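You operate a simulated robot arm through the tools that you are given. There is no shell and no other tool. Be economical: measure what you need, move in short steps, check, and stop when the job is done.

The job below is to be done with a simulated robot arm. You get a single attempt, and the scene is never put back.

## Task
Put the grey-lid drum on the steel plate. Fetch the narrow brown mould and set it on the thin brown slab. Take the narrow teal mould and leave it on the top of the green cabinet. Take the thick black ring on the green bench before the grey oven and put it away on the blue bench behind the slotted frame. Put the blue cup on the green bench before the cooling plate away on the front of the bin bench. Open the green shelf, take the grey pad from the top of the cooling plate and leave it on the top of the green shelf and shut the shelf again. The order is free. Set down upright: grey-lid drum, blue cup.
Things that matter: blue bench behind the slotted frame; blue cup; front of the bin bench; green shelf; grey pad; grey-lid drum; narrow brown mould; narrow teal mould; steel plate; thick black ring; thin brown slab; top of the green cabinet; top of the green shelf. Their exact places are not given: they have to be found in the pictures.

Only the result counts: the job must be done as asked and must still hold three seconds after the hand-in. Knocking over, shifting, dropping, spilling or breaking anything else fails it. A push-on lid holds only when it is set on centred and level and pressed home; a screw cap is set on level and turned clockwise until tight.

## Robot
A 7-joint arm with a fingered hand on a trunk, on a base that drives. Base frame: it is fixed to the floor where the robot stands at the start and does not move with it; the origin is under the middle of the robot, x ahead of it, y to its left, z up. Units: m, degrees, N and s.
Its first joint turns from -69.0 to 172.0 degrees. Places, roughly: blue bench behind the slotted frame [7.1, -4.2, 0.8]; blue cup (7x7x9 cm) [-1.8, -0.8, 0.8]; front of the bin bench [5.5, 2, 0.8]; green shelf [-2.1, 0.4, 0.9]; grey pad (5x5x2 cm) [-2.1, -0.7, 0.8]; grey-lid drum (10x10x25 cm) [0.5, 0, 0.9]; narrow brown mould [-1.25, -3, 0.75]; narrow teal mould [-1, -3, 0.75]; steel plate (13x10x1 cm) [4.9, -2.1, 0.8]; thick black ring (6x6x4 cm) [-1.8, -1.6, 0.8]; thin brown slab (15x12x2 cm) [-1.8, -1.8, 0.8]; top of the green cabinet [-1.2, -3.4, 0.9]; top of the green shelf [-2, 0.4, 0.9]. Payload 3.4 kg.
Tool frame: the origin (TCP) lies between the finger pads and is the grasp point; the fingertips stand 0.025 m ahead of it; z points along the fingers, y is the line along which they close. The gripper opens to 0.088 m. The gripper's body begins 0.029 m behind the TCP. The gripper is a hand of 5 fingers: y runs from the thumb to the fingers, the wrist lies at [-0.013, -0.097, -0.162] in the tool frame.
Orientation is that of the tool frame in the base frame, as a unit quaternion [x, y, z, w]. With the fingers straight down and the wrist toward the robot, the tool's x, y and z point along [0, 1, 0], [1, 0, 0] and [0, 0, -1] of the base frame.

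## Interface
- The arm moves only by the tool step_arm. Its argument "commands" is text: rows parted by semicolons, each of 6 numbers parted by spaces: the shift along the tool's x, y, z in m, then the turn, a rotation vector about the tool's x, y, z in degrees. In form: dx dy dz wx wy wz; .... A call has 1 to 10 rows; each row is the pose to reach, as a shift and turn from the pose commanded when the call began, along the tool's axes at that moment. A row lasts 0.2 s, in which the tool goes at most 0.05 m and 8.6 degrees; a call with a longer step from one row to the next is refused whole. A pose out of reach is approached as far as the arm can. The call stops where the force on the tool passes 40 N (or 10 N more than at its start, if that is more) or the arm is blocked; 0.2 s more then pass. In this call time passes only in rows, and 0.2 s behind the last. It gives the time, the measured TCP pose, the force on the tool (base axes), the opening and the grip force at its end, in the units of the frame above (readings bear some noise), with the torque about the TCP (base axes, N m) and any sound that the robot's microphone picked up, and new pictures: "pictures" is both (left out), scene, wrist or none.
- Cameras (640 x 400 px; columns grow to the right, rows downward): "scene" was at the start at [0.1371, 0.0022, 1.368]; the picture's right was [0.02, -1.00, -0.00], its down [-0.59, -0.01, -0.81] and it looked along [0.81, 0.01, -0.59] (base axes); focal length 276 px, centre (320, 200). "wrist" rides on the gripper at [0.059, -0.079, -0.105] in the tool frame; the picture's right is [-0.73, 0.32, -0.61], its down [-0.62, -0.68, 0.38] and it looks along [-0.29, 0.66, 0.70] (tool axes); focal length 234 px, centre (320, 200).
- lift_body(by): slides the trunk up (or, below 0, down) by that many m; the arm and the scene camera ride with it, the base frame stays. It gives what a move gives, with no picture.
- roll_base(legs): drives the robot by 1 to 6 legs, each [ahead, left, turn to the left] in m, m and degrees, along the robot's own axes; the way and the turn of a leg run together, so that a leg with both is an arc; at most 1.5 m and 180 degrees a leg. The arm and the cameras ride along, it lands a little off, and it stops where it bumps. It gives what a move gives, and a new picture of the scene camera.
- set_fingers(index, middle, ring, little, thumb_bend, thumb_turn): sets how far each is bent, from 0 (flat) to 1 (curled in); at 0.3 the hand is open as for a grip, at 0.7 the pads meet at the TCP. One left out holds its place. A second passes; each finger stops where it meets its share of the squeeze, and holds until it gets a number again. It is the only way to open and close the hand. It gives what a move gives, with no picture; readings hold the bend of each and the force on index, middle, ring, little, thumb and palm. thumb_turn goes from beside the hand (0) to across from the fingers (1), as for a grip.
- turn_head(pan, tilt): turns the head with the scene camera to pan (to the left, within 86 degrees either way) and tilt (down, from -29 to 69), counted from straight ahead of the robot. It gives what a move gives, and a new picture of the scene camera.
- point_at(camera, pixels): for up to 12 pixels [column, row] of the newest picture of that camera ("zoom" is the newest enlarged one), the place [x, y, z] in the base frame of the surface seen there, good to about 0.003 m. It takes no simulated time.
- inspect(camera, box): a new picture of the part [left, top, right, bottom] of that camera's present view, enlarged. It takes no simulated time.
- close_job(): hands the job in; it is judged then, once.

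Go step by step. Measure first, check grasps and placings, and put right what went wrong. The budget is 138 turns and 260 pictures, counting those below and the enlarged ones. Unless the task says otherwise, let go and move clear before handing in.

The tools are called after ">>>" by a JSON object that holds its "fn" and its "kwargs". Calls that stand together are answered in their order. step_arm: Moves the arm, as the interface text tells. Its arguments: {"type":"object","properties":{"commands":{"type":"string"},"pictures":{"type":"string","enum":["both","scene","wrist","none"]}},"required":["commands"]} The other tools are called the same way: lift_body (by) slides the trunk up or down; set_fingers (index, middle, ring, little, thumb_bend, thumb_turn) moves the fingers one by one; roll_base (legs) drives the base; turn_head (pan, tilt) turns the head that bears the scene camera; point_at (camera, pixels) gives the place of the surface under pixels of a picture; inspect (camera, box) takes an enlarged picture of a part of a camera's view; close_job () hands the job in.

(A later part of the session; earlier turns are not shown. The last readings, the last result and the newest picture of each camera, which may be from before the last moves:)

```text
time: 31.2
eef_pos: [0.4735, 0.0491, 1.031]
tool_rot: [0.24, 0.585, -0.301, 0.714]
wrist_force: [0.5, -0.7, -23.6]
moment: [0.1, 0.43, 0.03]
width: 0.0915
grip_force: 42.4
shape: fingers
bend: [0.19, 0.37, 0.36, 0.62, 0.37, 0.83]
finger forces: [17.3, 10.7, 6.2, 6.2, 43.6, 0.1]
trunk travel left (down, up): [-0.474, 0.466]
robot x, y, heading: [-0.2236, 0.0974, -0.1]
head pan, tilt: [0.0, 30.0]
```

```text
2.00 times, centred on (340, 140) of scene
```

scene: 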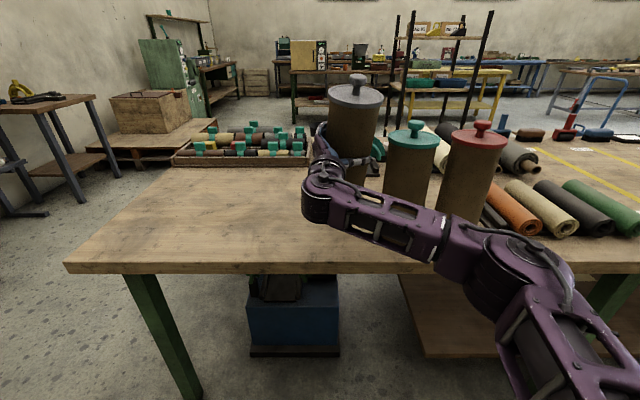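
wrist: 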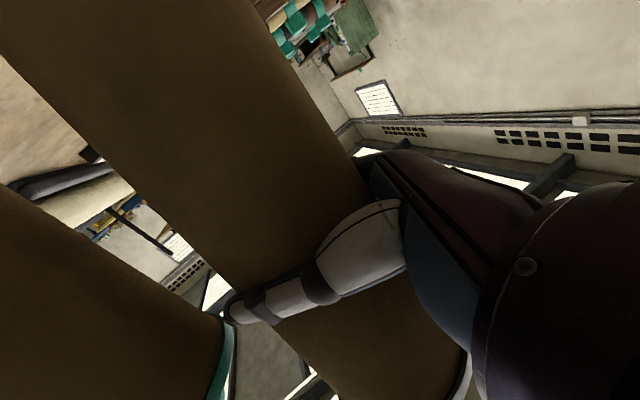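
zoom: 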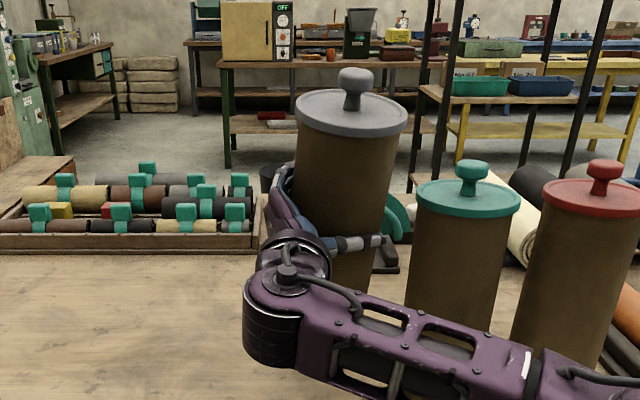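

The drum is now upright and steady in the hand. I back off from the table and look right for the way to the steel plate.

>>> {"fn": "roll_base", "kwargs": {"legs": [[-0.45, 0, 0]]}}

>>> {"fn": "turn_head", "kwargs": {"pan": -50, "tilt": 15}}

>>> {"fn": "turn_head", "kwargs": {"pan": -85, "tilt": 15}}

```text
time: 33.9
eef_pos: [0.0265, 0.0473, 1.0322]
tool_rot: [0.242, 0.585, -0.302, 0.713]
wrist_force: [0.0, 0.5, -24.1]
moment: [0.15, 0.42, 0.01]
width: 0.0915
grip_force: 41.8
shape: fingers
bend: [0.19, 0.37, 0.36, 0.63, 0.37, 0.83]
finger forces: [17.4, 10.9, 6.2, 6.1, 43.5, 0.0]
trunk travel left (down, up): [-0.474, 0.466]
robot x, y, heading: [-0.6704, 0.1018, -0.4]
head pan, tilt: [0.0, 30.0]
```

scene: 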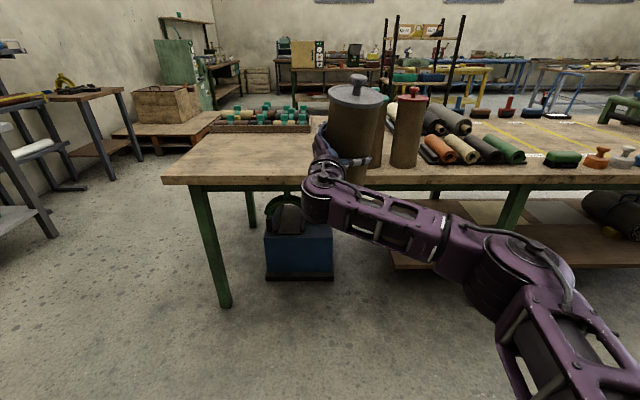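

```text
time: 35.1
eef_pos: [0.0255, 0.0463, 1.0308]
tool_rot: [0.242, 0.585, -0.301, 0.713]
wrist_force: [-0.8, 0.7, -22.4]
moment: [0.09, 0.39, 0.03]
width: 0.0913
grip_force: 41.5
shape: fingers
bend: [0.18, 0.37, 0.37, 0.64, 0.38, 0.82]
finger forces: [17.1, 10.6, 6.2, 6.0, 42.4, 0.1]
trunk travel left (down, up): [-0.474, 0.466]
robot x, y, heading: [-0.6729, 0.0997, -0.5]
head pan, tilt: [-50.0, 15.0]
```

scene: 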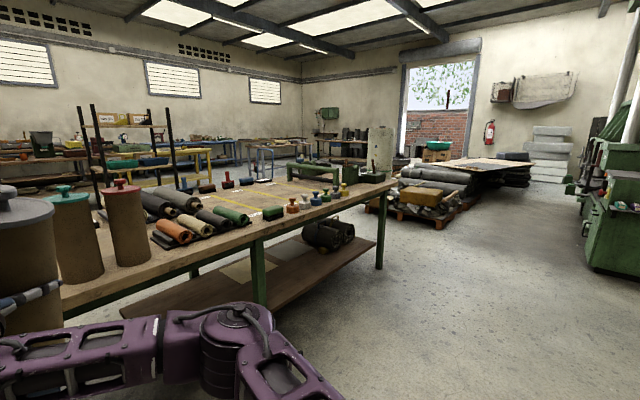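

```text
time: 36.1
eef_pos: [0.0244, 0.0467, 1.0293]
tool_rot: [0.242, 0.586, -0.302, 0.712]
wrist_force: [0.2, -0.7, -23.1]
moment: [0.08, 0.36, -0.01]
width: 0.0916
grip_force: 41.7
shape: fingers
bend: [0.18, 0.37, 0.37, 0.64, 0.38, 0.82]
finger forces: [17.2, 10.6, 6.2, 6.0, 42.5, 0.0]
trunk travel left (down, up): [-0.474, 0.466]
robot x, y, heading: [-0.6715, 0.1016, -0.2]
head pan, tilt: [-85.0, 15.0]
```

scene: 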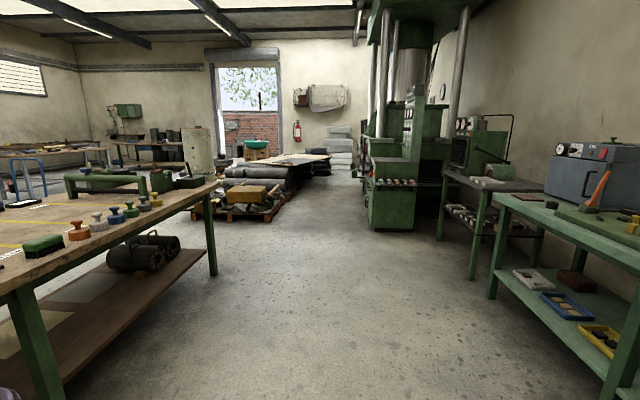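

The grip is steady. I map the table corners and the far benches to plan the route.

>>> {"fn": "turn_head", "kwargs": {"pan": -35, "tilt": 10}}

>>> {"fn": "inspect", "kwargs": {"camera": "scene", "box": [160, 120, 480, 280]}}

>>> {"fn": "inspect", "kwargs": {"camera": "scene", "box": [380, 120, 640, 280]}}

```text
time: 37.3
eef_pos: [0.025, 0.0475, 1.0304]
tool_rot: [0.242, 0.586, -0.301, 0.713]
wrist_force: [-0.7, 0.0, -23.6]
moment: [0.09, 0.39, -0.01]
width: 0.0914
grip_force: 41.5
shape: fingers
bend: [0.18, 0.37, 0.37, 0.64, 0.38, 0.82]
finger forces: [17.1, 10.6, 6.2, 6.1, 42.4, 0.0]
trunk travel left (down, up): [-0.474, 0.466]
robot x, y, heading: [-0.67, 0.0996, -0.6]
head pan, tilt: [-35.0, 10.0]
```

scene: 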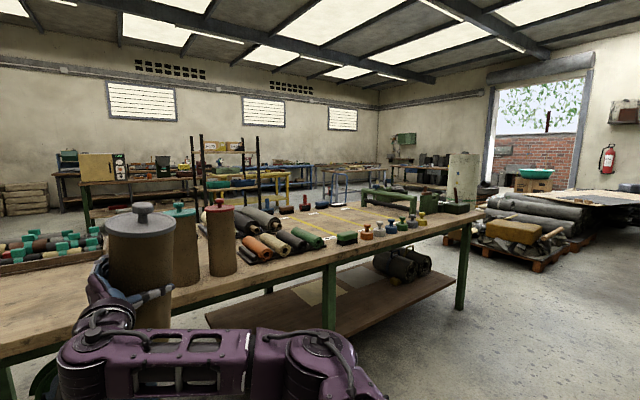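

```text
2.00 times, centred on (320, 200) of scene
```

zoom: 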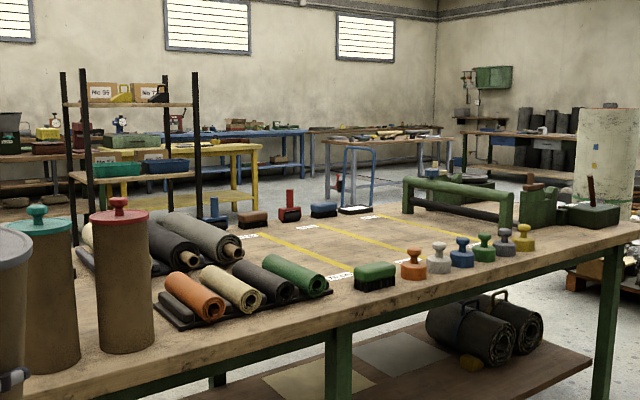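

```text
2.46 times, centred on (510, 200) of scene
```

zoom: 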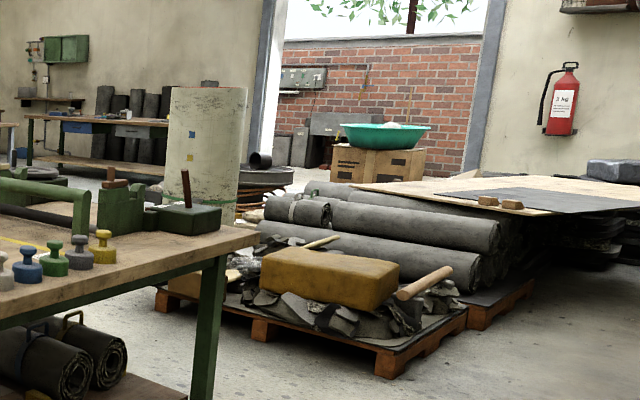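

>>> {"fn": "point_at", "kwargs": {"camera": "scene", "pixels": [[482, 207], [415, 205], [362, 207], [285, 175], [350, 167], [263, 183], [230, 183], [420, 170], [478, 195], [545, 265], [330, 170], [390, 167]]}}

>>> {"fn": "turn_head", "kwargs": {"pan": 20, "tilt": 15}}

>>> {"fn": "point_at", "kwargs": {"camera": "scene", "pixels": [[300, 200], [330, 178], [400, 170], [420, 150], [450, 145], [480, 142], [500, 145], [220, 210], [260, 210], [560, 150], [600, 160], [390, 140]]}}

```text
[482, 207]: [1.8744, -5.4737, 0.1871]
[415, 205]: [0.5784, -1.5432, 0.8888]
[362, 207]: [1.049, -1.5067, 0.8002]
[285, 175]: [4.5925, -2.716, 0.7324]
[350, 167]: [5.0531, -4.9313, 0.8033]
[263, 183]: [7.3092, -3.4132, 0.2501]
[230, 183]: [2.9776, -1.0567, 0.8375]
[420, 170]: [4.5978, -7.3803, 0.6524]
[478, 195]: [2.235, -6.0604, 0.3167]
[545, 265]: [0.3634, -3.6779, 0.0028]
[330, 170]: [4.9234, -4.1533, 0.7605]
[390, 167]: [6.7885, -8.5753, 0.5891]
```

```text
time: 38.5
eef_pos: [0.0247, 0.0474, 1.0301]
tool_rot: [0.243, 0.586, -0.301, 0.712]
wrist_force: [0.6, -0.3, -22.4]
moment: [0.09, 0.41, 0.0]
width: 0.0913
grip_force: 40.6
shape: fingers
bend: [0.18, 0.37, 0.37, 0.64, 0.38, 0.82]
finger forces: [17.1, 10.7, 6.2, 6.2, 42.3, 0.1]
trunk travel left (down, up): [-0.474, 0.466]
robot x, y, heading: [-0.6726, 0.0956, -0.1]
head pan, tilt: [20.0, 15.0]
```

scene: 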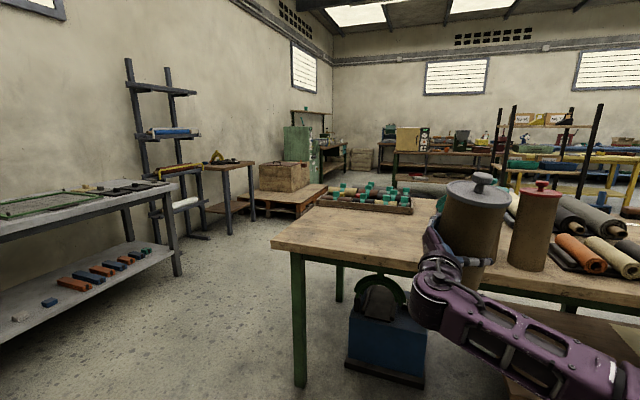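

```text
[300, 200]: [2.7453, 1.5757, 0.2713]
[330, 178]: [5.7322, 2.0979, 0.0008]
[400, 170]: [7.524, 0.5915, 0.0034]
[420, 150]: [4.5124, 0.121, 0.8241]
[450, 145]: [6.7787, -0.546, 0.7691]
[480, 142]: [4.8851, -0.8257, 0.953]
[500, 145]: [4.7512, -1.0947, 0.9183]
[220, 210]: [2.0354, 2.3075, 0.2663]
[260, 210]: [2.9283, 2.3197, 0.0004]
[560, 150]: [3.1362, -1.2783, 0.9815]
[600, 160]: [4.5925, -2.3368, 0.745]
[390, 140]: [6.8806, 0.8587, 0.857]
```

The yellow-legged bench (front edge x≈4.59) lies beyond the rack. The aisle at the right end of the table seems free, so I slide sideways to y≈-2.6 and look ahead.

>>> {"fn": "roll_base", "kwargs": {"legs": [[0, -1.35, 0], [0, -1.35, 0]]}}

>>> {"fn": "turn_head", "kwargs": {"pan": -10, "tilt": 20}}

>>> {"fn": "point_at", "kwargs": {"camera": "scene", "pixels": [[320, 250], [420, 250], [480, 230], [550, 250], [200, 230], [240, 180], [300, 180], [350, 180], [400, 180], [450, 180], [280, 210], [150, 250]]}}

```text
time: 51.6
eef_pos: [-0.1023, -2.6919, 1.0293]
tool_rot: [0.262, 0.577, -0.327, 0.701]
wrist_force: [0.2, -0.3, -22.4]
moment: [0.06, 0.41, 0.01]
width: 0.0915
grip_force: 40.6
shape: fingers
bend: [0.18, 0.37, 0.37, 0.64, 0.38, 0.82]
finger forces: [17.1, 10.6, 6.1, 6.0, 42.2, 0.0]
trunk travel left (down, up): [-0.474, 0.466]
robot x, y, heading: [-0.795, -2.5891, -4.5]
head pan, tilt: [20.0, 15.0]
```

scene: 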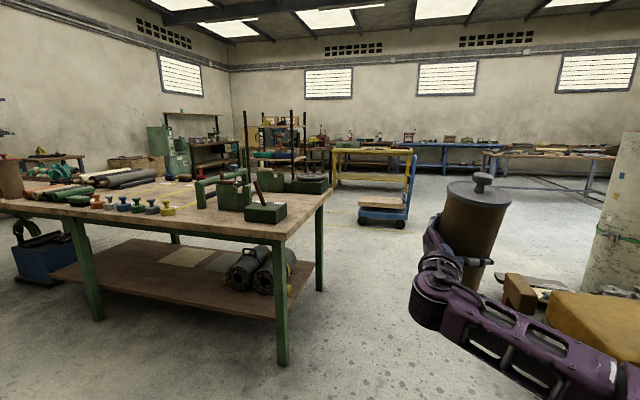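

```text
time: 52.6
eef_pos: [-0.102, -2.6918, 1.0302]
tool_rot: [0.262, 0.578, -0.326, 0.7]
wrist_force: [0.4, 0.1, -23.1]
moment: [0.11, 0.38, 0.01]
width: 0.0915
grip_force: 40.8
shape: fingers
bend: [0.18, 0.37, 0.37, 0.64, 0.38, 0.82]
finger forces: [17.0, 10.5, 6.1, 5.9, 41.9, 0.0]
trunk travel left (down, up): [-0.474, 0.466]
robot x, y, heading: [-0.7914, -2.585, -4.3]
head pan, tilt: [-10.0, 20.0]
```

scene: 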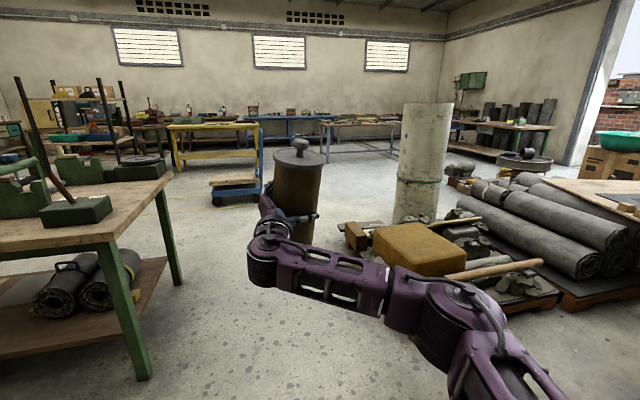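

```text
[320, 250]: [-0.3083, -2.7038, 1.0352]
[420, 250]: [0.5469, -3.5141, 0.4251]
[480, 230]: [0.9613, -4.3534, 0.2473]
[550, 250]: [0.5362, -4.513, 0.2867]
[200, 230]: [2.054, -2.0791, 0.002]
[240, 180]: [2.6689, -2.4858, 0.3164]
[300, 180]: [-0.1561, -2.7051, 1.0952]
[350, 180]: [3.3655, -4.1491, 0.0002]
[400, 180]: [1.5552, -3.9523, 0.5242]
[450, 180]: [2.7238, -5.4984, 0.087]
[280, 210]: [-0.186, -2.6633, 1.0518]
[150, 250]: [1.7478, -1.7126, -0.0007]
```

The aisle ahead is free until the blue trolley/yellow bench around (2.67, -2.5). I drive to x≈1.4 with heading corrected.

>>> {"fn": "roll_base", "kwargs": {"legs": [[1.2, 0, 4.3], [0.9, 0, 0]]}}

>>> {"fn": "point_at", "kwargs": {"camera": "scene", "pixels": [[60, 200], [100, 160], [140, 180], [180, 240], [210, 190], [230, 150], [280, 150], [330, 150], [250, 250], [320, 200], [400, 200], [200, 130]]}}

```text
time: 63.0
eef_pos: [2.0084, -2.5864, 1.0291]
tool_rot: [0.222, 0.594, -0.278, 0.721]
wrist_force: [-0.1, -1.3, -23.0]
moment: [0.05, 0.43, -0.01]
width: 0.0912
grip_force: 40.3
shape: fingers
bend: [0.18, 0.37, 0.37, 0.64, 0.38, 0.82]
finger forces: [17.2, 10.6, 5.9, 5.6, 41.4, 0.0]
trunk travel left (down, up): [-0.474, 0.466]
robot x, y, heading: [1.3094, -2.5836, 3.3]
head pan, tilt: [-10.0, 20.0]
```

scene: 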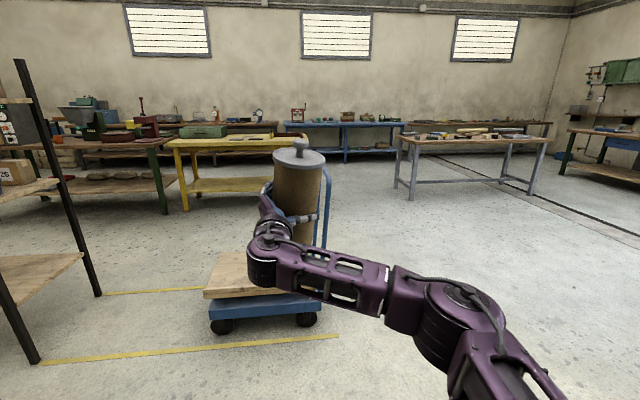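

```text
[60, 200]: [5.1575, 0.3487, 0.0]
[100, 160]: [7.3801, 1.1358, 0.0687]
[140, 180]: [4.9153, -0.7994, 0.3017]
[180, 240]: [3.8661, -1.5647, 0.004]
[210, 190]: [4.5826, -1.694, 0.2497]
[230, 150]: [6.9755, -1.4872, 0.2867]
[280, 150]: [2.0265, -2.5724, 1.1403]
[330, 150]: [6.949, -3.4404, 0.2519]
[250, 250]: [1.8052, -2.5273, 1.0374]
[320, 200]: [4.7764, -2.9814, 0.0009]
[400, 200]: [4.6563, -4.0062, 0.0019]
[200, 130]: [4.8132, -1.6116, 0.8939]
```

The plate should be on the yellow bench. I zoom at its top and check the trolley's extent.

>>> {"fn": "inspect", "kwargs": {"camera": "scene", "box": [160, 90, 360, 215]}}

>>> {"fn": "point_at", "kwargs": {"camera": "scene", "pixels": [[326, 200], [330, 235], [318, 310], [255, 137], [240, 137], [265, 140], [176, 145], [395, 180], [410, 195], [262, 265], [325, 180], [285, 138]]}}

```text
3.20 times, centred on (260, 152) of scene
```

zoom: 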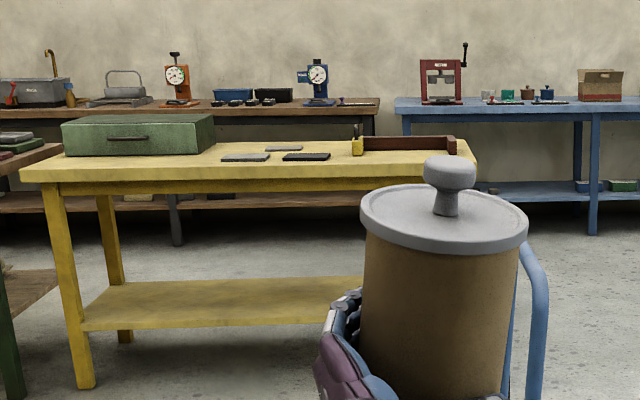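

```text
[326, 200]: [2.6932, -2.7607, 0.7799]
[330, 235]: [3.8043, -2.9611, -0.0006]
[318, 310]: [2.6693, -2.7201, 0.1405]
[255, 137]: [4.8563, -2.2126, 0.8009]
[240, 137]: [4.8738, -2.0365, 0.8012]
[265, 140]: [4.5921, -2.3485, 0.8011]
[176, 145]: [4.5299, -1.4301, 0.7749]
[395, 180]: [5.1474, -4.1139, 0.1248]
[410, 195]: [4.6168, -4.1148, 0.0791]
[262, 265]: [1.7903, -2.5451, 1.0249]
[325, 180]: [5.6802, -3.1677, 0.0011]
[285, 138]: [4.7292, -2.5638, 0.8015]
```

The trolley occupies x≈2.6–3.2, y>-2.75; I go around its right side, staying clear of the white barrel, then slide left in front of the yellow bench at a distance.

>>> {"fn": "roll_base", "kwargs": {"legs": [[0.3, -0.32, -3.3], [0.3, -0.34, 0], [1.3, 0, 0], [0.4, 0, 0]]}}

```text
time: 76.3
eef_pos: [4.3365, -3.2041, 1.0281]
tool_rot: [0.228, 0.593, -0.286, 0.717]
wrist_force: [0.1, 0.2, -23.2]
moment: [0.07, 0.35, -0.01]
width: 0.0912
grip_force: 39.9
shape: fingers
bend: [0.18, 0.37, 0.37, 0.65, 0.38, 0.82]
finger forces: [16.8, 10.5, 5.9, 5.5, 41.0, 0.1]
trunk travel left (down, up): [-0.474, 0.466]
robot x, y, heading: [3.6343, -3.1821, 2.1]
head pan, tilt: [-10.0, 20.0]
```

scene: 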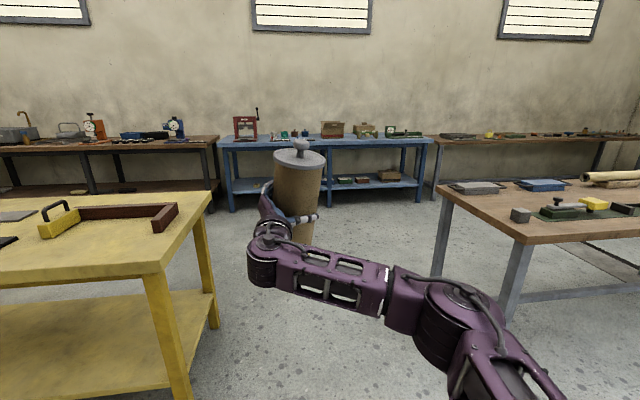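

I slide left in front of the yellow bench and look at it with the head.

>>> {"fn": "roll_base", "kwargs": {"legs": [[0, 1.05, -2]]}}

>>> {"fn": "turn_head", "kwargs": {"pan": -5, "tilt": 30}}

>>> {"fn": "inspect", "kwargs": {"camera": "wrist", "box": [0, 0, 640, 400]}}

```text
time: 81.8
eef_pos: [4.319, -2.1602, 1.0276]
tool_rot: [0.242, 0.588, -0.303, 0.709]
wrist_force: [-0.7, -0.9, -23.2]
moment: [0.04, 0.38, 0.05]
width: 0.0913
grip_force: 39.3
shape: fingers
bend: [0.18, 0.37, 0.37, 0.65, 0.38, 0.82]
finger forces: [17.0, 10.4, 5.8, 5.5, 41.0, 0.0]
trunk travel left (down, up): [-0.474, 0.466]
robot x, y, heading: [3.62, -2.1028, -0.8]
head pan, tilt: [-10.0, 20.0]
```

scene: 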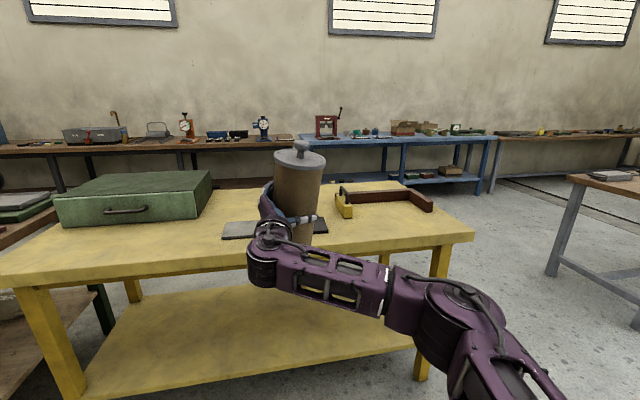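

```text
time: 82.5
eef_pos: [4.3187, -2.1595, 1.0254]
tool_rot: [0.241, 0.59, -0.303, 0.709]
wrist_force: [0.5, 0.6, -23.2]
moment: [0.08, 0.4, -0.01]
width: 0.0911
grip_force: 39.8
shape: fingers
bend: [0.18, 0.37, 0.37, 0.65, 0.38, 0.82]
finger forces: [17.1, 10.4, 6.0, 5.3, 40.9, 0.0]
trunk travel left (down, up): [-0.474, 0.466]
robot x, y, heading: [3.6203, -2.1039, -0.3]
head pan, tilt: [-5.0, 30.0]
```

scene: 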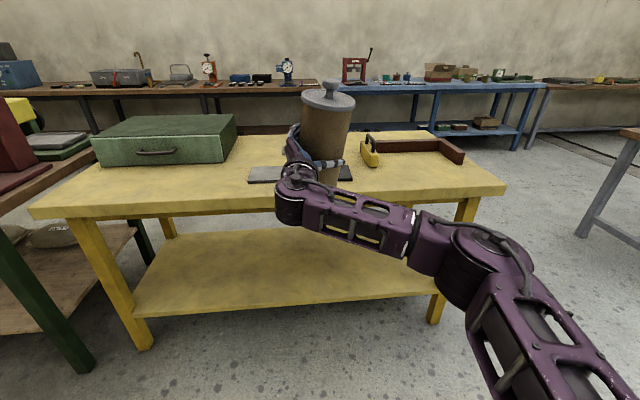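

```text
1.00 times, centred on (320, 200) of wrist
```

zoom: 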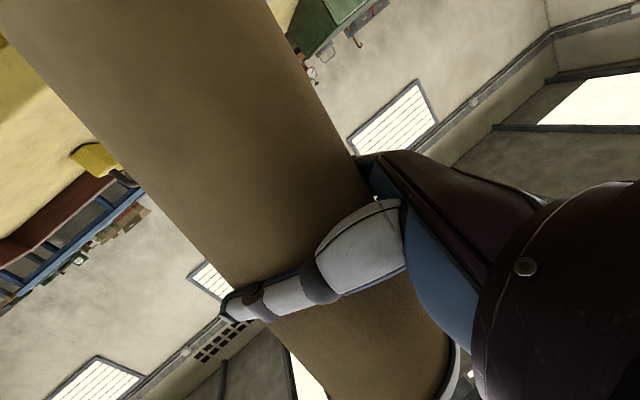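

Plates lie behind the drum at about (265,174) and (345,172). I zoom in.

>>> {"fn": "inspect", "kwargs": {"camera": "scene", "box": [220, 110, 400, 220]}}

>>> {"fn": "lift_body", "kwargs": {"by": 0.3}}

>>> {"fn": "turn_head", "kwargs": {"pan": -5, "tilt": 35}}

```text
3.56 times, centred on (310, 165) of scene
```

zoom: 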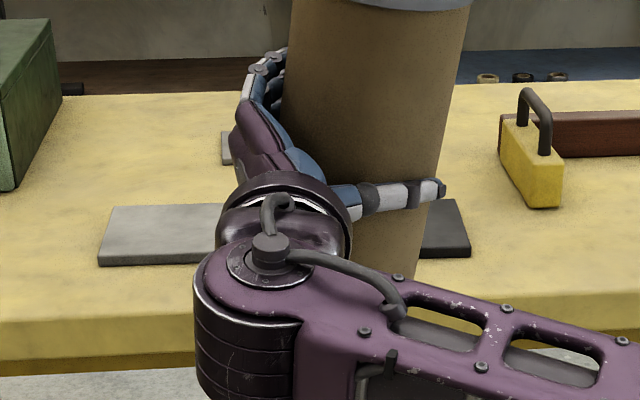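

```text
time: 85.5
eef_pos: [4.32, -2.1602, 1.3255]
tool_rot: [0.241, 0.59, -0.304, 0.708]
wrist_force: [-0.7, -0.1, -22.6]
moment: [0.07, 0.36, 0.01]
width: 0.0912
grip_force: 39.6
shape: fingers
bend: [0.18, 0.37, 0.37, 0.65, 0.38, 0.82]
finger forces: [16.7, 10.4, 5.9, 5.3, 40.7, 0.0]
trunk travel left (down, up): [-0.774, 0.166]
robot x, y, heading: [3.6193, -2.1053, -0.3]
head pan, tilt: [-5.0, 30.0]
```

```text
time: 86.2
eef_pos: [4.3204, -2.1607, 1.3259]
tool_rot: [0.242, 0.59, -0.303, 0.708]
wrist_force: [-0.1, 0.1, -22.5]
moment: [0.07, 0.34, 0.01]
width: 0.0912
grip_force: 39.4
shape: fingers
bend: [0.18, 0.37, 0.37, 0.65, 0.38, 0.82]
finger forces: [16.8, 10.2, 5.9, 5.3, 40.8, 0.1]
trunk travel left (down, up): [-0.774, 0.166]
robot x, y, heading: [3.6218, -2.1051, -0.7]
head pan, tilt: [-5.0, 35.0]
```

scene: 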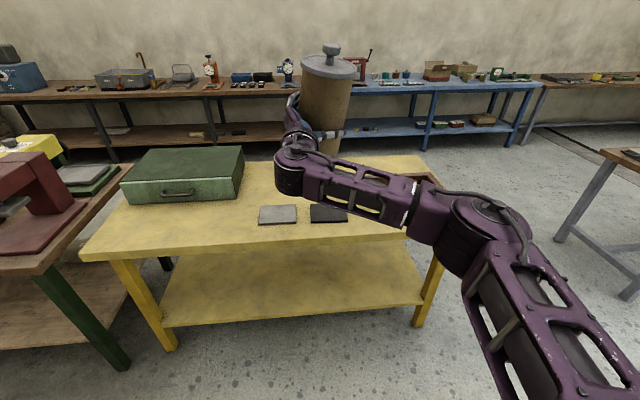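

Now two front plates are visible at (278,214) and (328,213). I zoom and measure them.

>>> {"fn": "inspect", "kwargs": {"camera": "scene", "box": [220, 140, 380, 240]}}

>>> {"fn": "point_at", "kwargs": {"camera": "scene", "pixels": [[260, 207], [296, 206], [259, 223], [297, 222], [278, 214], [312, 206], [345, 206], [330, 214], [260, 185], [230, 190]]}}

>>> {"fn": "step_arm", "kwargs": {"commands": "0 -0.035 0.035 0 0 0; 0 -0.07 0.07 0 0 0; 0 -0.1 0.1 0 0 0", "pictures": "scene"}}

```text
4.00 times, centred on (300, 190) of scene
```

zoom: 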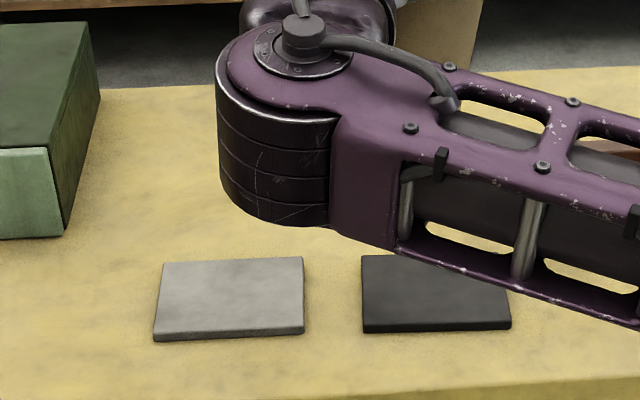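

```text
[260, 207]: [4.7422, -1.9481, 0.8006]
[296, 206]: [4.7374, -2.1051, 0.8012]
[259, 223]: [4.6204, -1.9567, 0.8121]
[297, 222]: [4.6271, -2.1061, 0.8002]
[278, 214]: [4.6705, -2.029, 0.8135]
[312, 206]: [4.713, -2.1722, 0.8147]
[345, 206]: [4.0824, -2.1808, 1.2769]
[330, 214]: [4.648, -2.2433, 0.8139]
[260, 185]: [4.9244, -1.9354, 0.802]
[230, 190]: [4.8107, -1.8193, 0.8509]
```

```text
time: 87.0
eef_pos: [4.3175, -2.3053, 1.3465]
tool_rot: [0.242, 0.589, -0.305, 0.708]
wrist_force: [0.6, -0.6, -21.7]
moment: [0.05, 0.28, 0.02]
width: 0.0915
grip_force: 39.1
shape: fingers
bend: [0.18, 0.37, 0.37, 0.65, 0.39, 0.82]
finger forces: [16.3, 10.4, 6.2, 4.8, 39.6, 0.0]
trunk travel left (down, up): [-0.774, 0.166]
robot x, y, heading: [3.6213, -2.1039, -0.7]
head pan, tilt: [-5.0, 35.0]
```

scene: 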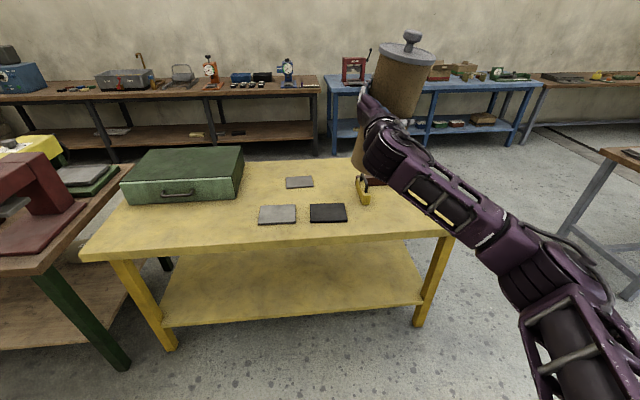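

The third plate is visible at (299,182). I zoom to tell which is steel.

>>> {"fn": "inspect", "kwargs": {"camera": "scene", "box": [240, 165, 368, 245]}}

>>> {"fn": "point_at", "kwargs": {"camera": "scene", "pixels": [[288, 178], [312, 178], [287, 187], [312, 186], [299, 182], [278, 214], [362, 190], [362, 165]]}}

>>> {"fn": "inspect", "kwargs": {"camera": "scene", "box": [340, 20, 450, 200]}}

```text
5.00 times, centred on (304, 205) of scene
```

zoom: 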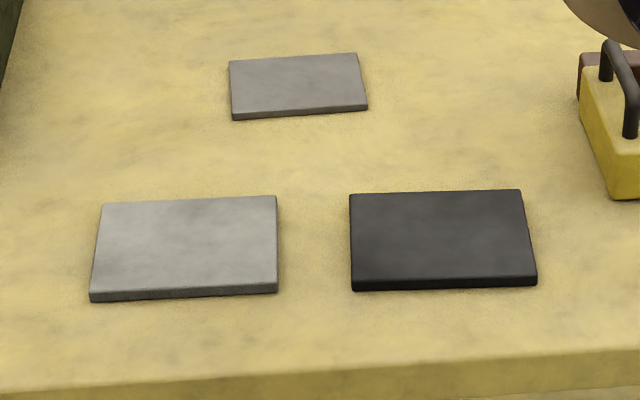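

```text
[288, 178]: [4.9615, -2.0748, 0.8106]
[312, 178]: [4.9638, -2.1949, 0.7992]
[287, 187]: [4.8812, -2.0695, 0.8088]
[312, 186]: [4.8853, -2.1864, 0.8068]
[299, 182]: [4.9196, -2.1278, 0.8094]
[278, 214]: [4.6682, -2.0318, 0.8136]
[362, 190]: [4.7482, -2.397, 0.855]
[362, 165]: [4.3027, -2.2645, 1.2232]
```

```text
2.22 times, centred on (395, 110) of scene
```

zoom: 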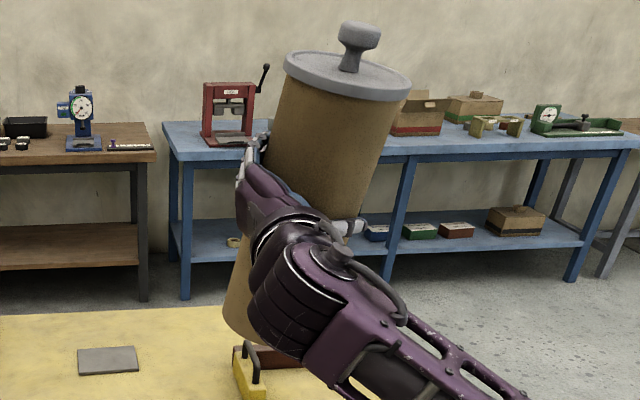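

The back plate (12×9 cm, 1 cm thick, centre ≈ (4.923, -2.132)) matches the steel plate's size and place. I bring the arm back over the middle, slightly extended, and measure the drum's lean in the hand.

>>> {"fn": "step_arm", "kwargs": {"commands": "0 0.04 -0.02 0 0 0; 0 0.08 -0.04 0 0 0; 0 0.12 -0.043 0 0 0; 0 0.157 -0.043 0 0 0", "pictures": "scene"}}

>>> {"fn": "inspect", "kwargs": {"camera": "scene", "box": [250, 20, 410, 180]}}

```text
time: 88.0
eef_pos: [4.4039, -2.157, 1.3322]
tool_rot: [0.239, 0.591, -0.304, 0.708]
wrist_force: [0.1, 2.0, -25.0]
moment: [0.12, 0.5, -0.07]
width: 0.0914
grip_force: 38.1
shape: fingers
bend: [0.18, 0.37, 0.37, 0.66, 0.39, 0.82]
finger forces: [16.8, 10.1, 5.5, 5.0, 39.2, 0.0]
trunk travel left (down, up): [-0.774, 0.166]
robot x, y, heading: [3.6185, -2.107, -0.8]
head pan, tilt: [-5.0, 35.0]
```

scene: 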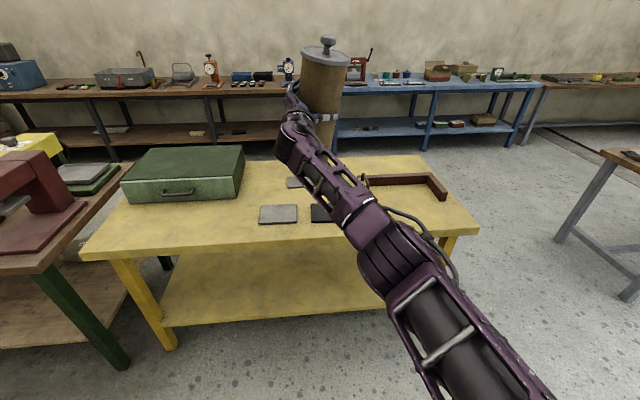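

```text
2.50 times, centred on (330, 100) of scene
```

zoom: 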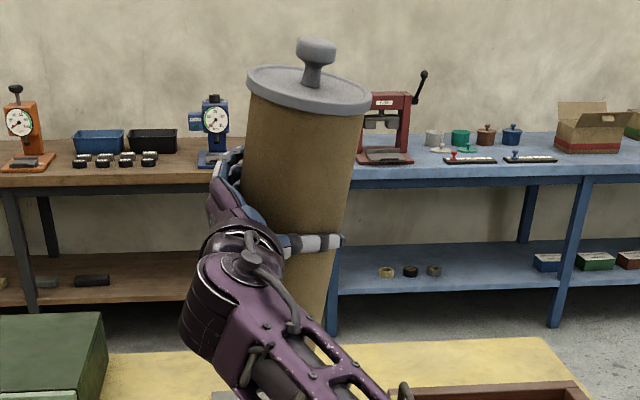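

The lid's rim slopes right in the picture, so the drum leans right. I measure points on the lid rim and body to compute the lean.

>>> {"fn": "point_at", "kwargs": {"camera": "zoom", "pixels": [[255, 80], [300, 104], [360, 107], [335, 82], [275, 72], [330, 105], [300, 130], [305, 200], [312, 270], [270, 150], [340, 150], [316, 45]]}}

```text
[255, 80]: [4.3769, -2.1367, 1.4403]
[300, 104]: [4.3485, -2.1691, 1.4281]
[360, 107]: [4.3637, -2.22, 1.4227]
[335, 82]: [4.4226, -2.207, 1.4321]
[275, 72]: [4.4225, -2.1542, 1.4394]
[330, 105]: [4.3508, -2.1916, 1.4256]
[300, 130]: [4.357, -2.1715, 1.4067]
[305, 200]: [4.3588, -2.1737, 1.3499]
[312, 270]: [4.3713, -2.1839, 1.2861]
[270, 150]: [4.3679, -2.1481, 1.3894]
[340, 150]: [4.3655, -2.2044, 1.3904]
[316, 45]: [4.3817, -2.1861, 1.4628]
```

The drum leans 8° right and ~1.5° toward the robot; its axis passes through the TCP. I correct the lean, then drive forward to bring it above the plate while still high.

>>> {"fn": "step_arm", "kwargs": {"commands": "0 0 0 -0.6 -2.3 -3.3; 0 0 0 -1.16 -4.65 -6.58", "pictures": "none"}}

>>> {"fn": "roll_base", "kwargs": {"legs": [[0.48, 0.03, 0.7]]}}

>>> {"fn": "inspect", "kwargs": {"camera": "scene", "box": [250, 20, 410, 180]}}

>>> {"fn": "point_at", "kwargs": {"camera": "scene", "pixels": [[300, 160], [340, 210], [400, 250], [450, 330], [380, 300], [290, 140], [500, 380], [340, 250]]}}

```text
time: 88.6
eef_pos: [4.4013, -2.1588, 1.3336]
tool_rot: [0.187, 0.576, -0.346, 0.716]
wrist_force: [-0.3, 0.1, -23.1]
moment: [0.25, 0.33, 0.0]
width: 0.0914
grip_force: 37.0
shape: fingers
bend: [0.18, 0.37, 0.37, 0.66, 0.39, 0.82]
finger forces: [17.7, 10.3, 5.5, 4.4, 37.1, 0.1]
trunk travel left (down, up): [-0.774, 0.166]
robot x, y, heading: [3.6231, -2.1041, -0.9]
head pan, tilt: [-5.0, 35.0]
```

```text
time: 91.5
eef_pos: [4.8881, -2.1339, 1.3357]
tool_rot: [0.188, 0.576, -0.347, 0.716]
wrist_force: [-1.1, 0.5, -22.3]
moment: [0.25, 0.34, -0.01]
width: 0.0917
grip_force: 37.5
shape: fingers
bend: [0.18, 0.37, 0.37, 0.66, 0.39, 0.82]
finger forces: [17.4, 10.3, 5.4, 4.5, 37.2, 0.0]
trunk travel left (down, up): [-0.774, 0.166]
robot x, y, heading: [4.1089, -2.0776, -0.2]
head pan, tilt: [-5.0, 35.0]
```

scene: 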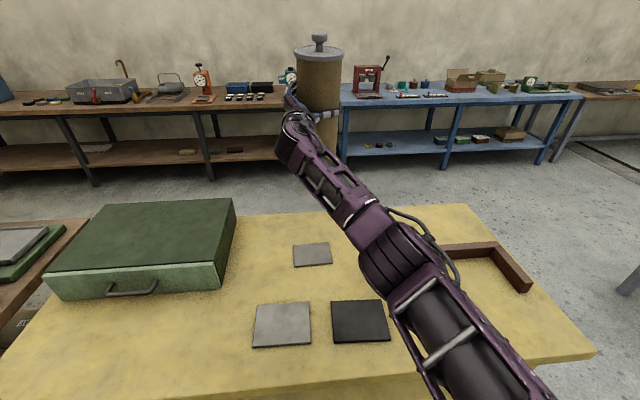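

```text
2.50 times, centred on (330, 100) of scene
```

zoom: 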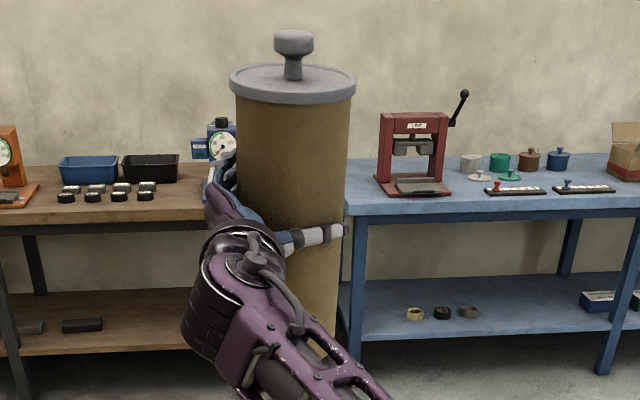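

```text
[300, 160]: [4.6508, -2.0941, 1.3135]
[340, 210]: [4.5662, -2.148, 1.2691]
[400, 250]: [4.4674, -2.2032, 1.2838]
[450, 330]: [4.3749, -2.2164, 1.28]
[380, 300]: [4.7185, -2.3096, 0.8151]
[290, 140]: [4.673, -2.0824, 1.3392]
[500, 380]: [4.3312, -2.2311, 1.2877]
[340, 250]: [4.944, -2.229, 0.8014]
```

The drum is upright now. The forearm may come close to the bench edge if only the trunk is lowered, so I lower the trunk 0.2 first, drive 4 cm ahead, then use the arm.

>>> {"fn": "lift_body", "kwargs": {"by": -0.2}}

>>> {"fn": "roll_base", "kwargs": {"legs": [[0.04, 0, 0]]}}

>>> {"fn": "point_at", "kwargs": {"camera": "scene", "pixels": [[320, 90], [305, 100], [335, 100], [320, 70], [320, 60], [360, 230], [330, 190], [300, 160], [410, 250], [450, 300], [300, 240], [280, 220]]}}

```text
time: 93.7
eef_pos: [4.8864, -2.1348, 1.1325]
tool_rot: [0.188, 0.577, -0.346, 0.715]
wrist_force: [-0.9, -0.4, -21.8]
moment: [0.21, 0.34, -0.04]
width: 0.0914
grip_force: 37.2
shape: fingers
bend: [0.18, 0.37, 0.38, 0.66, 0.39, 0.81]
finger forces: [17.3, 9.9, 5.4, 4.3, 36.7, 0.1]
trunk travel left (down, up): [-0.574, 0.366]
robot x, y, heading: [4.1081, -2.0823, -0.6]
head pan, tilt: [-5.0, 35.0]
```

```text
time: 94.5
eef_pos: [4.9257, -2.1353, 1.1346]
tool_rot: [0.188, 0.577, -0.347, 0.716]
wrist_force: [-0.1, 0.3, -23.1]
moment: [0.21, 0.3, 0.0]
width: 0.0915
grip_force: 36.8
shape: fingers
bend: [0.18, 0.37, 0.38, 0.66, 0.39, 0.81]
finger forces: [17.6, 10.0, 5.4, 4.2, 36.6, 0.1]
trunk travel left (down, up): [-0.574, 0.366]
robot x, y, heading: [4.1411, -2.0798, -0.7]
head pan, tilt: [-5.0, 35.0]
```

scene: 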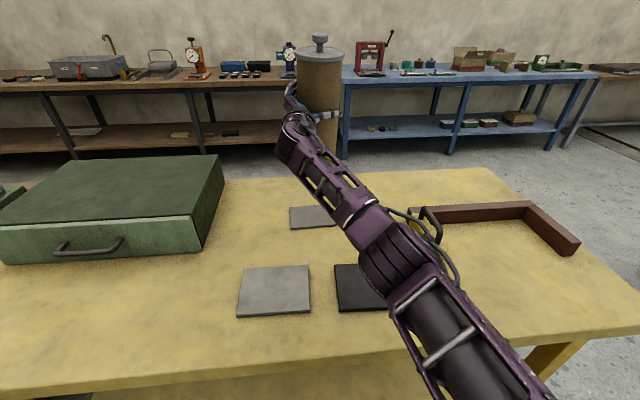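

```text
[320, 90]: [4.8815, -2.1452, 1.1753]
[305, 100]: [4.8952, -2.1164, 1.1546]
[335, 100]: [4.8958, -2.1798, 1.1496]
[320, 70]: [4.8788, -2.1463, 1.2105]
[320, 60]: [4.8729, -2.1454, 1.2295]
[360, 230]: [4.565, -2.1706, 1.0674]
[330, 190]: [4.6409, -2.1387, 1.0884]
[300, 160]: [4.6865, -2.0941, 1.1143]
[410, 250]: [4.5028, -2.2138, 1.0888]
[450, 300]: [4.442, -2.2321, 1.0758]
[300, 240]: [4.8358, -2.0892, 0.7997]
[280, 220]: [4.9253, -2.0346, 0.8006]
```

The drum axis is at about (4.927, -2.148). I re-measure the plate's visible edges in a zoom for precise alignment.

>>> {"fn": "inspect", "kwargs": {"camera": "scene", "box": [270, 190, 350, 240]}}

>>> {"fn": "point_at", "kwargs": {"camera": "scene", "pixels": [[290, 209], [291, 218], [292, 227], [300, 229], [315, 228], [330, 226], [300, 207], [310, 206], [340, 226], [345, 225]]}}

```text
8.00 times, centred on (310, 215) of scene
```

zoom: 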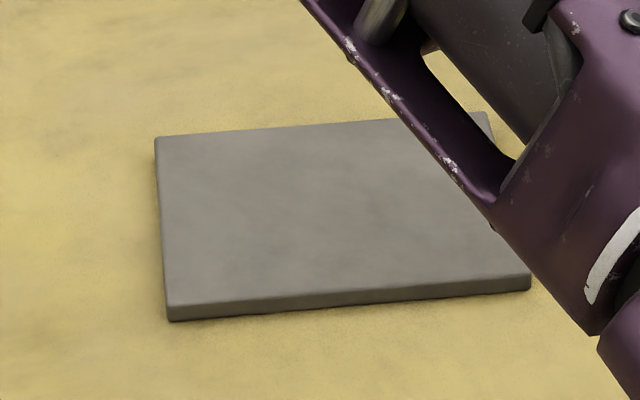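

```text
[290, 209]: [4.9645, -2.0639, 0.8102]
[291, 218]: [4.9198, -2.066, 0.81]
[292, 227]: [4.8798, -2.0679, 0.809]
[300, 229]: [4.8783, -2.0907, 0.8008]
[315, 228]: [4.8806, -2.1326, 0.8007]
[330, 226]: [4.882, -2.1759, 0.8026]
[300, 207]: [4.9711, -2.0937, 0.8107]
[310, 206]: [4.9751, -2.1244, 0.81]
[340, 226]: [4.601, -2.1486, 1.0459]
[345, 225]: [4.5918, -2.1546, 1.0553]
```

Plate centre is (4.926, -2.128); the drum must go 2 cm left. I shift and lower 12 cm with the arm.

>>> {"fn": "step_arm", "kwargs": {"commands": "0.027 0.0074 -0.011 0 0 0; 0.0545 0.0147 -0.0225 0 0 0; 0.082 0.022 -0.034 0 0 0; 0.109 0.0295 -0.045 0 0 0", "pictures": "scene"}}

>>> {"fn": "inspect", "kwargs": {"camera": "scene", "box": [240, 40, 420, 240]}}

```text
time: 95.5
eef_pos: [4.9297, -2.1156, 1.0133]
tool_rot: [0.187, 0.579, -0.347, 0.714]
wrist_force: [0.3, 0.8, -22.6]
moment: [0.29, 0.3, 0.01]
width: 0.0916
grip_force: 36.2
shape: fingers
bend: [0.18, 0.37, 0.38, 0.66, 0.39, 0.81]
finger forces: [17.6, 10.1, 5.1, 4.0, 35.7, 0.0]
trunk travel left (down, up): [-0.574, 0.366]
robot x, y, heading: [4.1475, -2.0817, -0.5]
head pan, tilt: [-5.0, 35.0]
```

scene: 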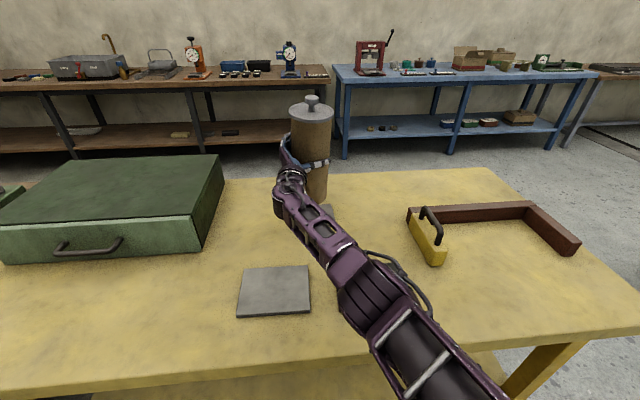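

```text
2.00 times, centred on (330, 140) of scene
```

zoom: 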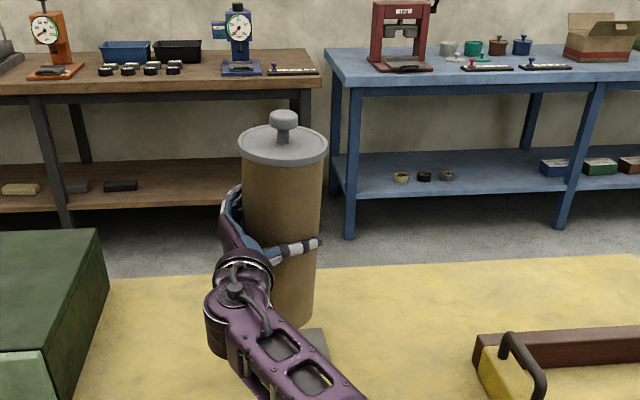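

The drum hovers over the plate. I measure its axis and bottom height.

>>> {"fn": "point_at", "kwargs": {"camera": "zoom", "pixels": [[283, 200], [283, 230], [250, 200], [315, 200], [305, 280], [308, 310], [300, 322], [242, 145], [326, 148], [284, 163], [318, 340], [284, 115]]}}

```text
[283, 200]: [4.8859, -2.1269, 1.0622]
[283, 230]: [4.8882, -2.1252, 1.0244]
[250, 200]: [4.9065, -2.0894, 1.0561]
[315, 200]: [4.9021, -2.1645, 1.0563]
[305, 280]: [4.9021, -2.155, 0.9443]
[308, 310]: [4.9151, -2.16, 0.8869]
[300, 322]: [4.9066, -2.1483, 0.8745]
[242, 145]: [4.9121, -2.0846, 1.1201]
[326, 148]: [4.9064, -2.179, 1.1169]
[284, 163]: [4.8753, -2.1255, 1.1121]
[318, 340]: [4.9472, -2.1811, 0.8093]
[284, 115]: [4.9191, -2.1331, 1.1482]
```

Bottom is at about z 0.87 with a ~2° lean. I correct the lean and lower 5 cm, then feel for contact in small steps.

>>> {"fn": "step_arm", "kwargs": {"commands": "0.016 0.0012 -0.005 -0.25 0 -0.9; 0.032 0.0025 -0.011 -0.5 0 -1.8; 0.0475 0.0037 -0.016 -0.74 0 -2.66", "pictures": "none"}}

>>> {"fn": "step_arm", "kwargs": {"commands": "0.0035 0 -0.001 0 0 0; 0.007 0 -0.002 0 0 0", "pictures": "scene"}}

>>> {"fn": "inspect", "kwargs": {"camera": "scene", "box": [240, 80, 420, 260]}}

```text
time: 96.3
eef_pos: [4.9238, -2.1136, 0.9617]
tool_rot: [0.17, 0.584, -0.359, 0.707]
wrist_force: [0.6, 0.8, -22.2]
moment: [0.34, 0.24, 0.03]
width: 0.0915
grip_force: 36.2
shape: fingers
bend: [0.18, 0.37, 0.38, 0.67, 0.39, 0.81]
finger forces: [17.9, 10.1, 5.2, 3.7, 35.0, 0.0]
trunk travel left (down, up): [-0.574, 0.366]
robot x, y, heading: [4.1475, -2.0788, -0.5]
head pan, tilt: [-5.0, 35.0]
```

```text
time: 96.9
eef_pos: [4.9213, -2.1151, 0.9558]
tool_rot: [0.168, 0.583, -0.36, 0.709]
wrist_force: [1.1, 0.7, -19.5]
moment: [0.31, 0.2, 0.0]
width: 0.0914
grip_force: 35.9
shape: fingers
bend: [0.18, 0.37, 0.38, 0.67, 0.39, 0.81]
finger forces: [17.8, 10.2, 5.3, 3.9, 34.4, 0.2]
trunk travel left (down, up): [-0.574, 0.366]
robot x, y, heading: [4.1499, -2.075, -0.6]
head pan, tilt: [-5.0, 35.0]
```

scene: 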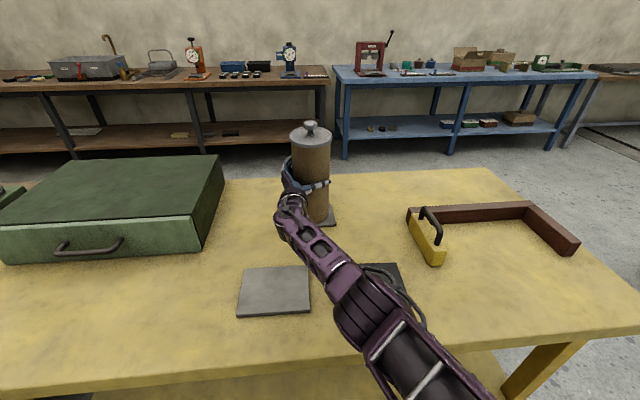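

```text
2.22 times, centred on (330, 170) of scene
```

zoom: 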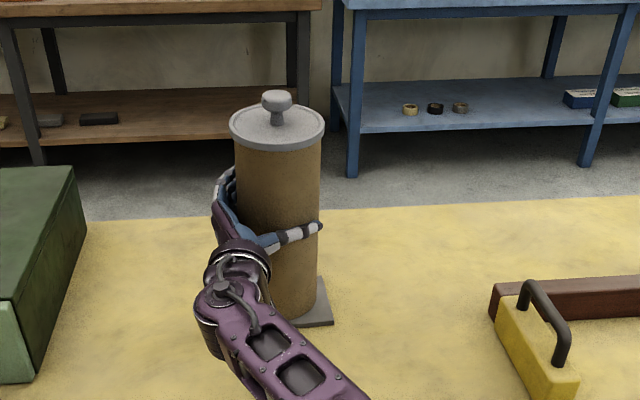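

It is beginning to touch. I check the drum's position over the plate before releasing.

>>> {"fn": "point_at", "kwargs": {"camera": "zoom", "pixels": [[278, 190], [245, 185], [312, 185], [277, 220], [300, 275], [310, 290], [290, 312], [332, 322], [325, 285], [305, 326], [232, 125], [322, 125]]}}

```text
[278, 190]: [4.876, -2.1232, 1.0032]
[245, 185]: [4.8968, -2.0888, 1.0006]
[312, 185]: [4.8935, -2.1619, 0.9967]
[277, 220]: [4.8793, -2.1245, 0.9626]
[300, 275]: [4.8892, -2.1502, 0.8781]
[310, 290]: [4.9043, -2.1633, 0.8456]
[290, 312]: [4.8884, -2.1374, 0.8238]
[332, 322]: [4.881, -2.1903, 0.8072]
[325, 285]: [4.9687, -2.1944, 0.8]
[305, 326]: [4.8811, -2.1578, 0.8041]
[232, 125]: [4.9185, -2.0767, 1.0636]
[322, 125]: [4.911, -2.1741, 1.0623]
```

Sideways it is right; bottom is ~6 mm too far back with a 3° lean toward the robot. I tilt it upright about the TCP, which also brings the bottom back, and set it down.

>>> {"fn": "step_arm", "kwargs": {"commands": "-0.0047 -0.0009 0.0013 0 0 0; -0.0047 -0.0009 0.0013 -1 2.19 -2.1; 0 0 0 -1 2.19 -2.1; 0.004 0.0007 -0.001 -1 2.19 -2.1; 0.0076 0.0015 -0.002 -1 2.19 -2.1", "pictures": "scene"}}

>>> {"fn": "inspect", "kwargs": {"camera": "scene", "box": [240, 80, 420, 260]}}

>>> {"fn": "point_at", "kwargs": {"camera": "zoom", "pixels": [[278, 190], [245, 185], [312, 185], [277, 220], [300, 275], [310, 290], [290, 312], [300, 312]]}}

```text
time: 98.1
eef_pos: [4.9202, -2.1152, 0.9524]
tool_rot: [0.161, 0.6, -0.364, 0.694]
wrist_force: [5.2, -0.9, -5.5]
moment: [0.29, 0.12, 0.04]
width: 0.0914
grip_force: 36.9
shape: fingers
bend: [0.18, 0.37, 0.38, 0.67, 0.39, 0.83]
finger forces: [16.9, 11.1, 6.8, 4.8, 34.2, 0.1]
trunk travel left (down, up): [-0.574, 0.366]
robot x, y, heading: [4.1501, -2.0778, -0.7]
head pan, tilt: [-5.0, 35.0]
```

scene: 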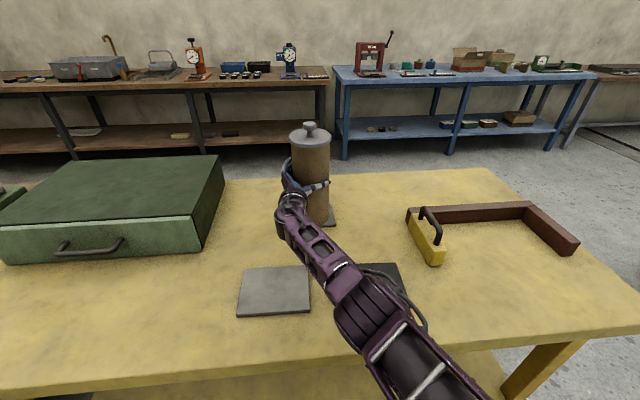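

```text
2.22 times, centred on (330, 170) of scene
```

zoom: 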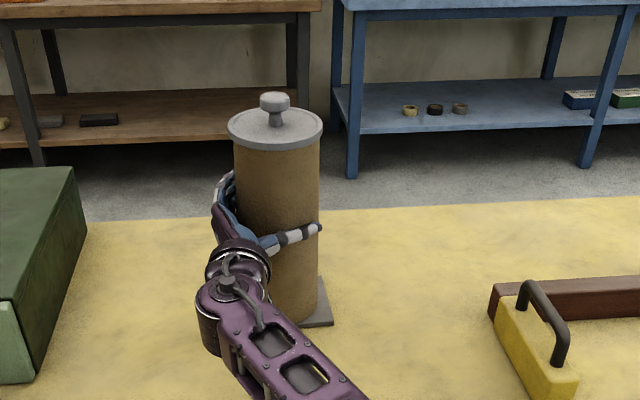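

```text
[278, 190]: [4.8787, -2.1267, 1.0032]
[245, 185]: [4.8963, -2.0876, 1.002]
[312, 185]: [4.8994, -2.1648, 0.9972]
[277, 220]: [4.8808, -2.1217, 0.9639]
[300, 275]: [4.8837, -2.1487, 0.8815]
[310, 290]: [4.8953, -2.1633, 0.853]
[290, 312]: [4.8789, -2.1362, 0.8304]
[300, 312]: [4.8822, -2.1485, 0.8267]
```

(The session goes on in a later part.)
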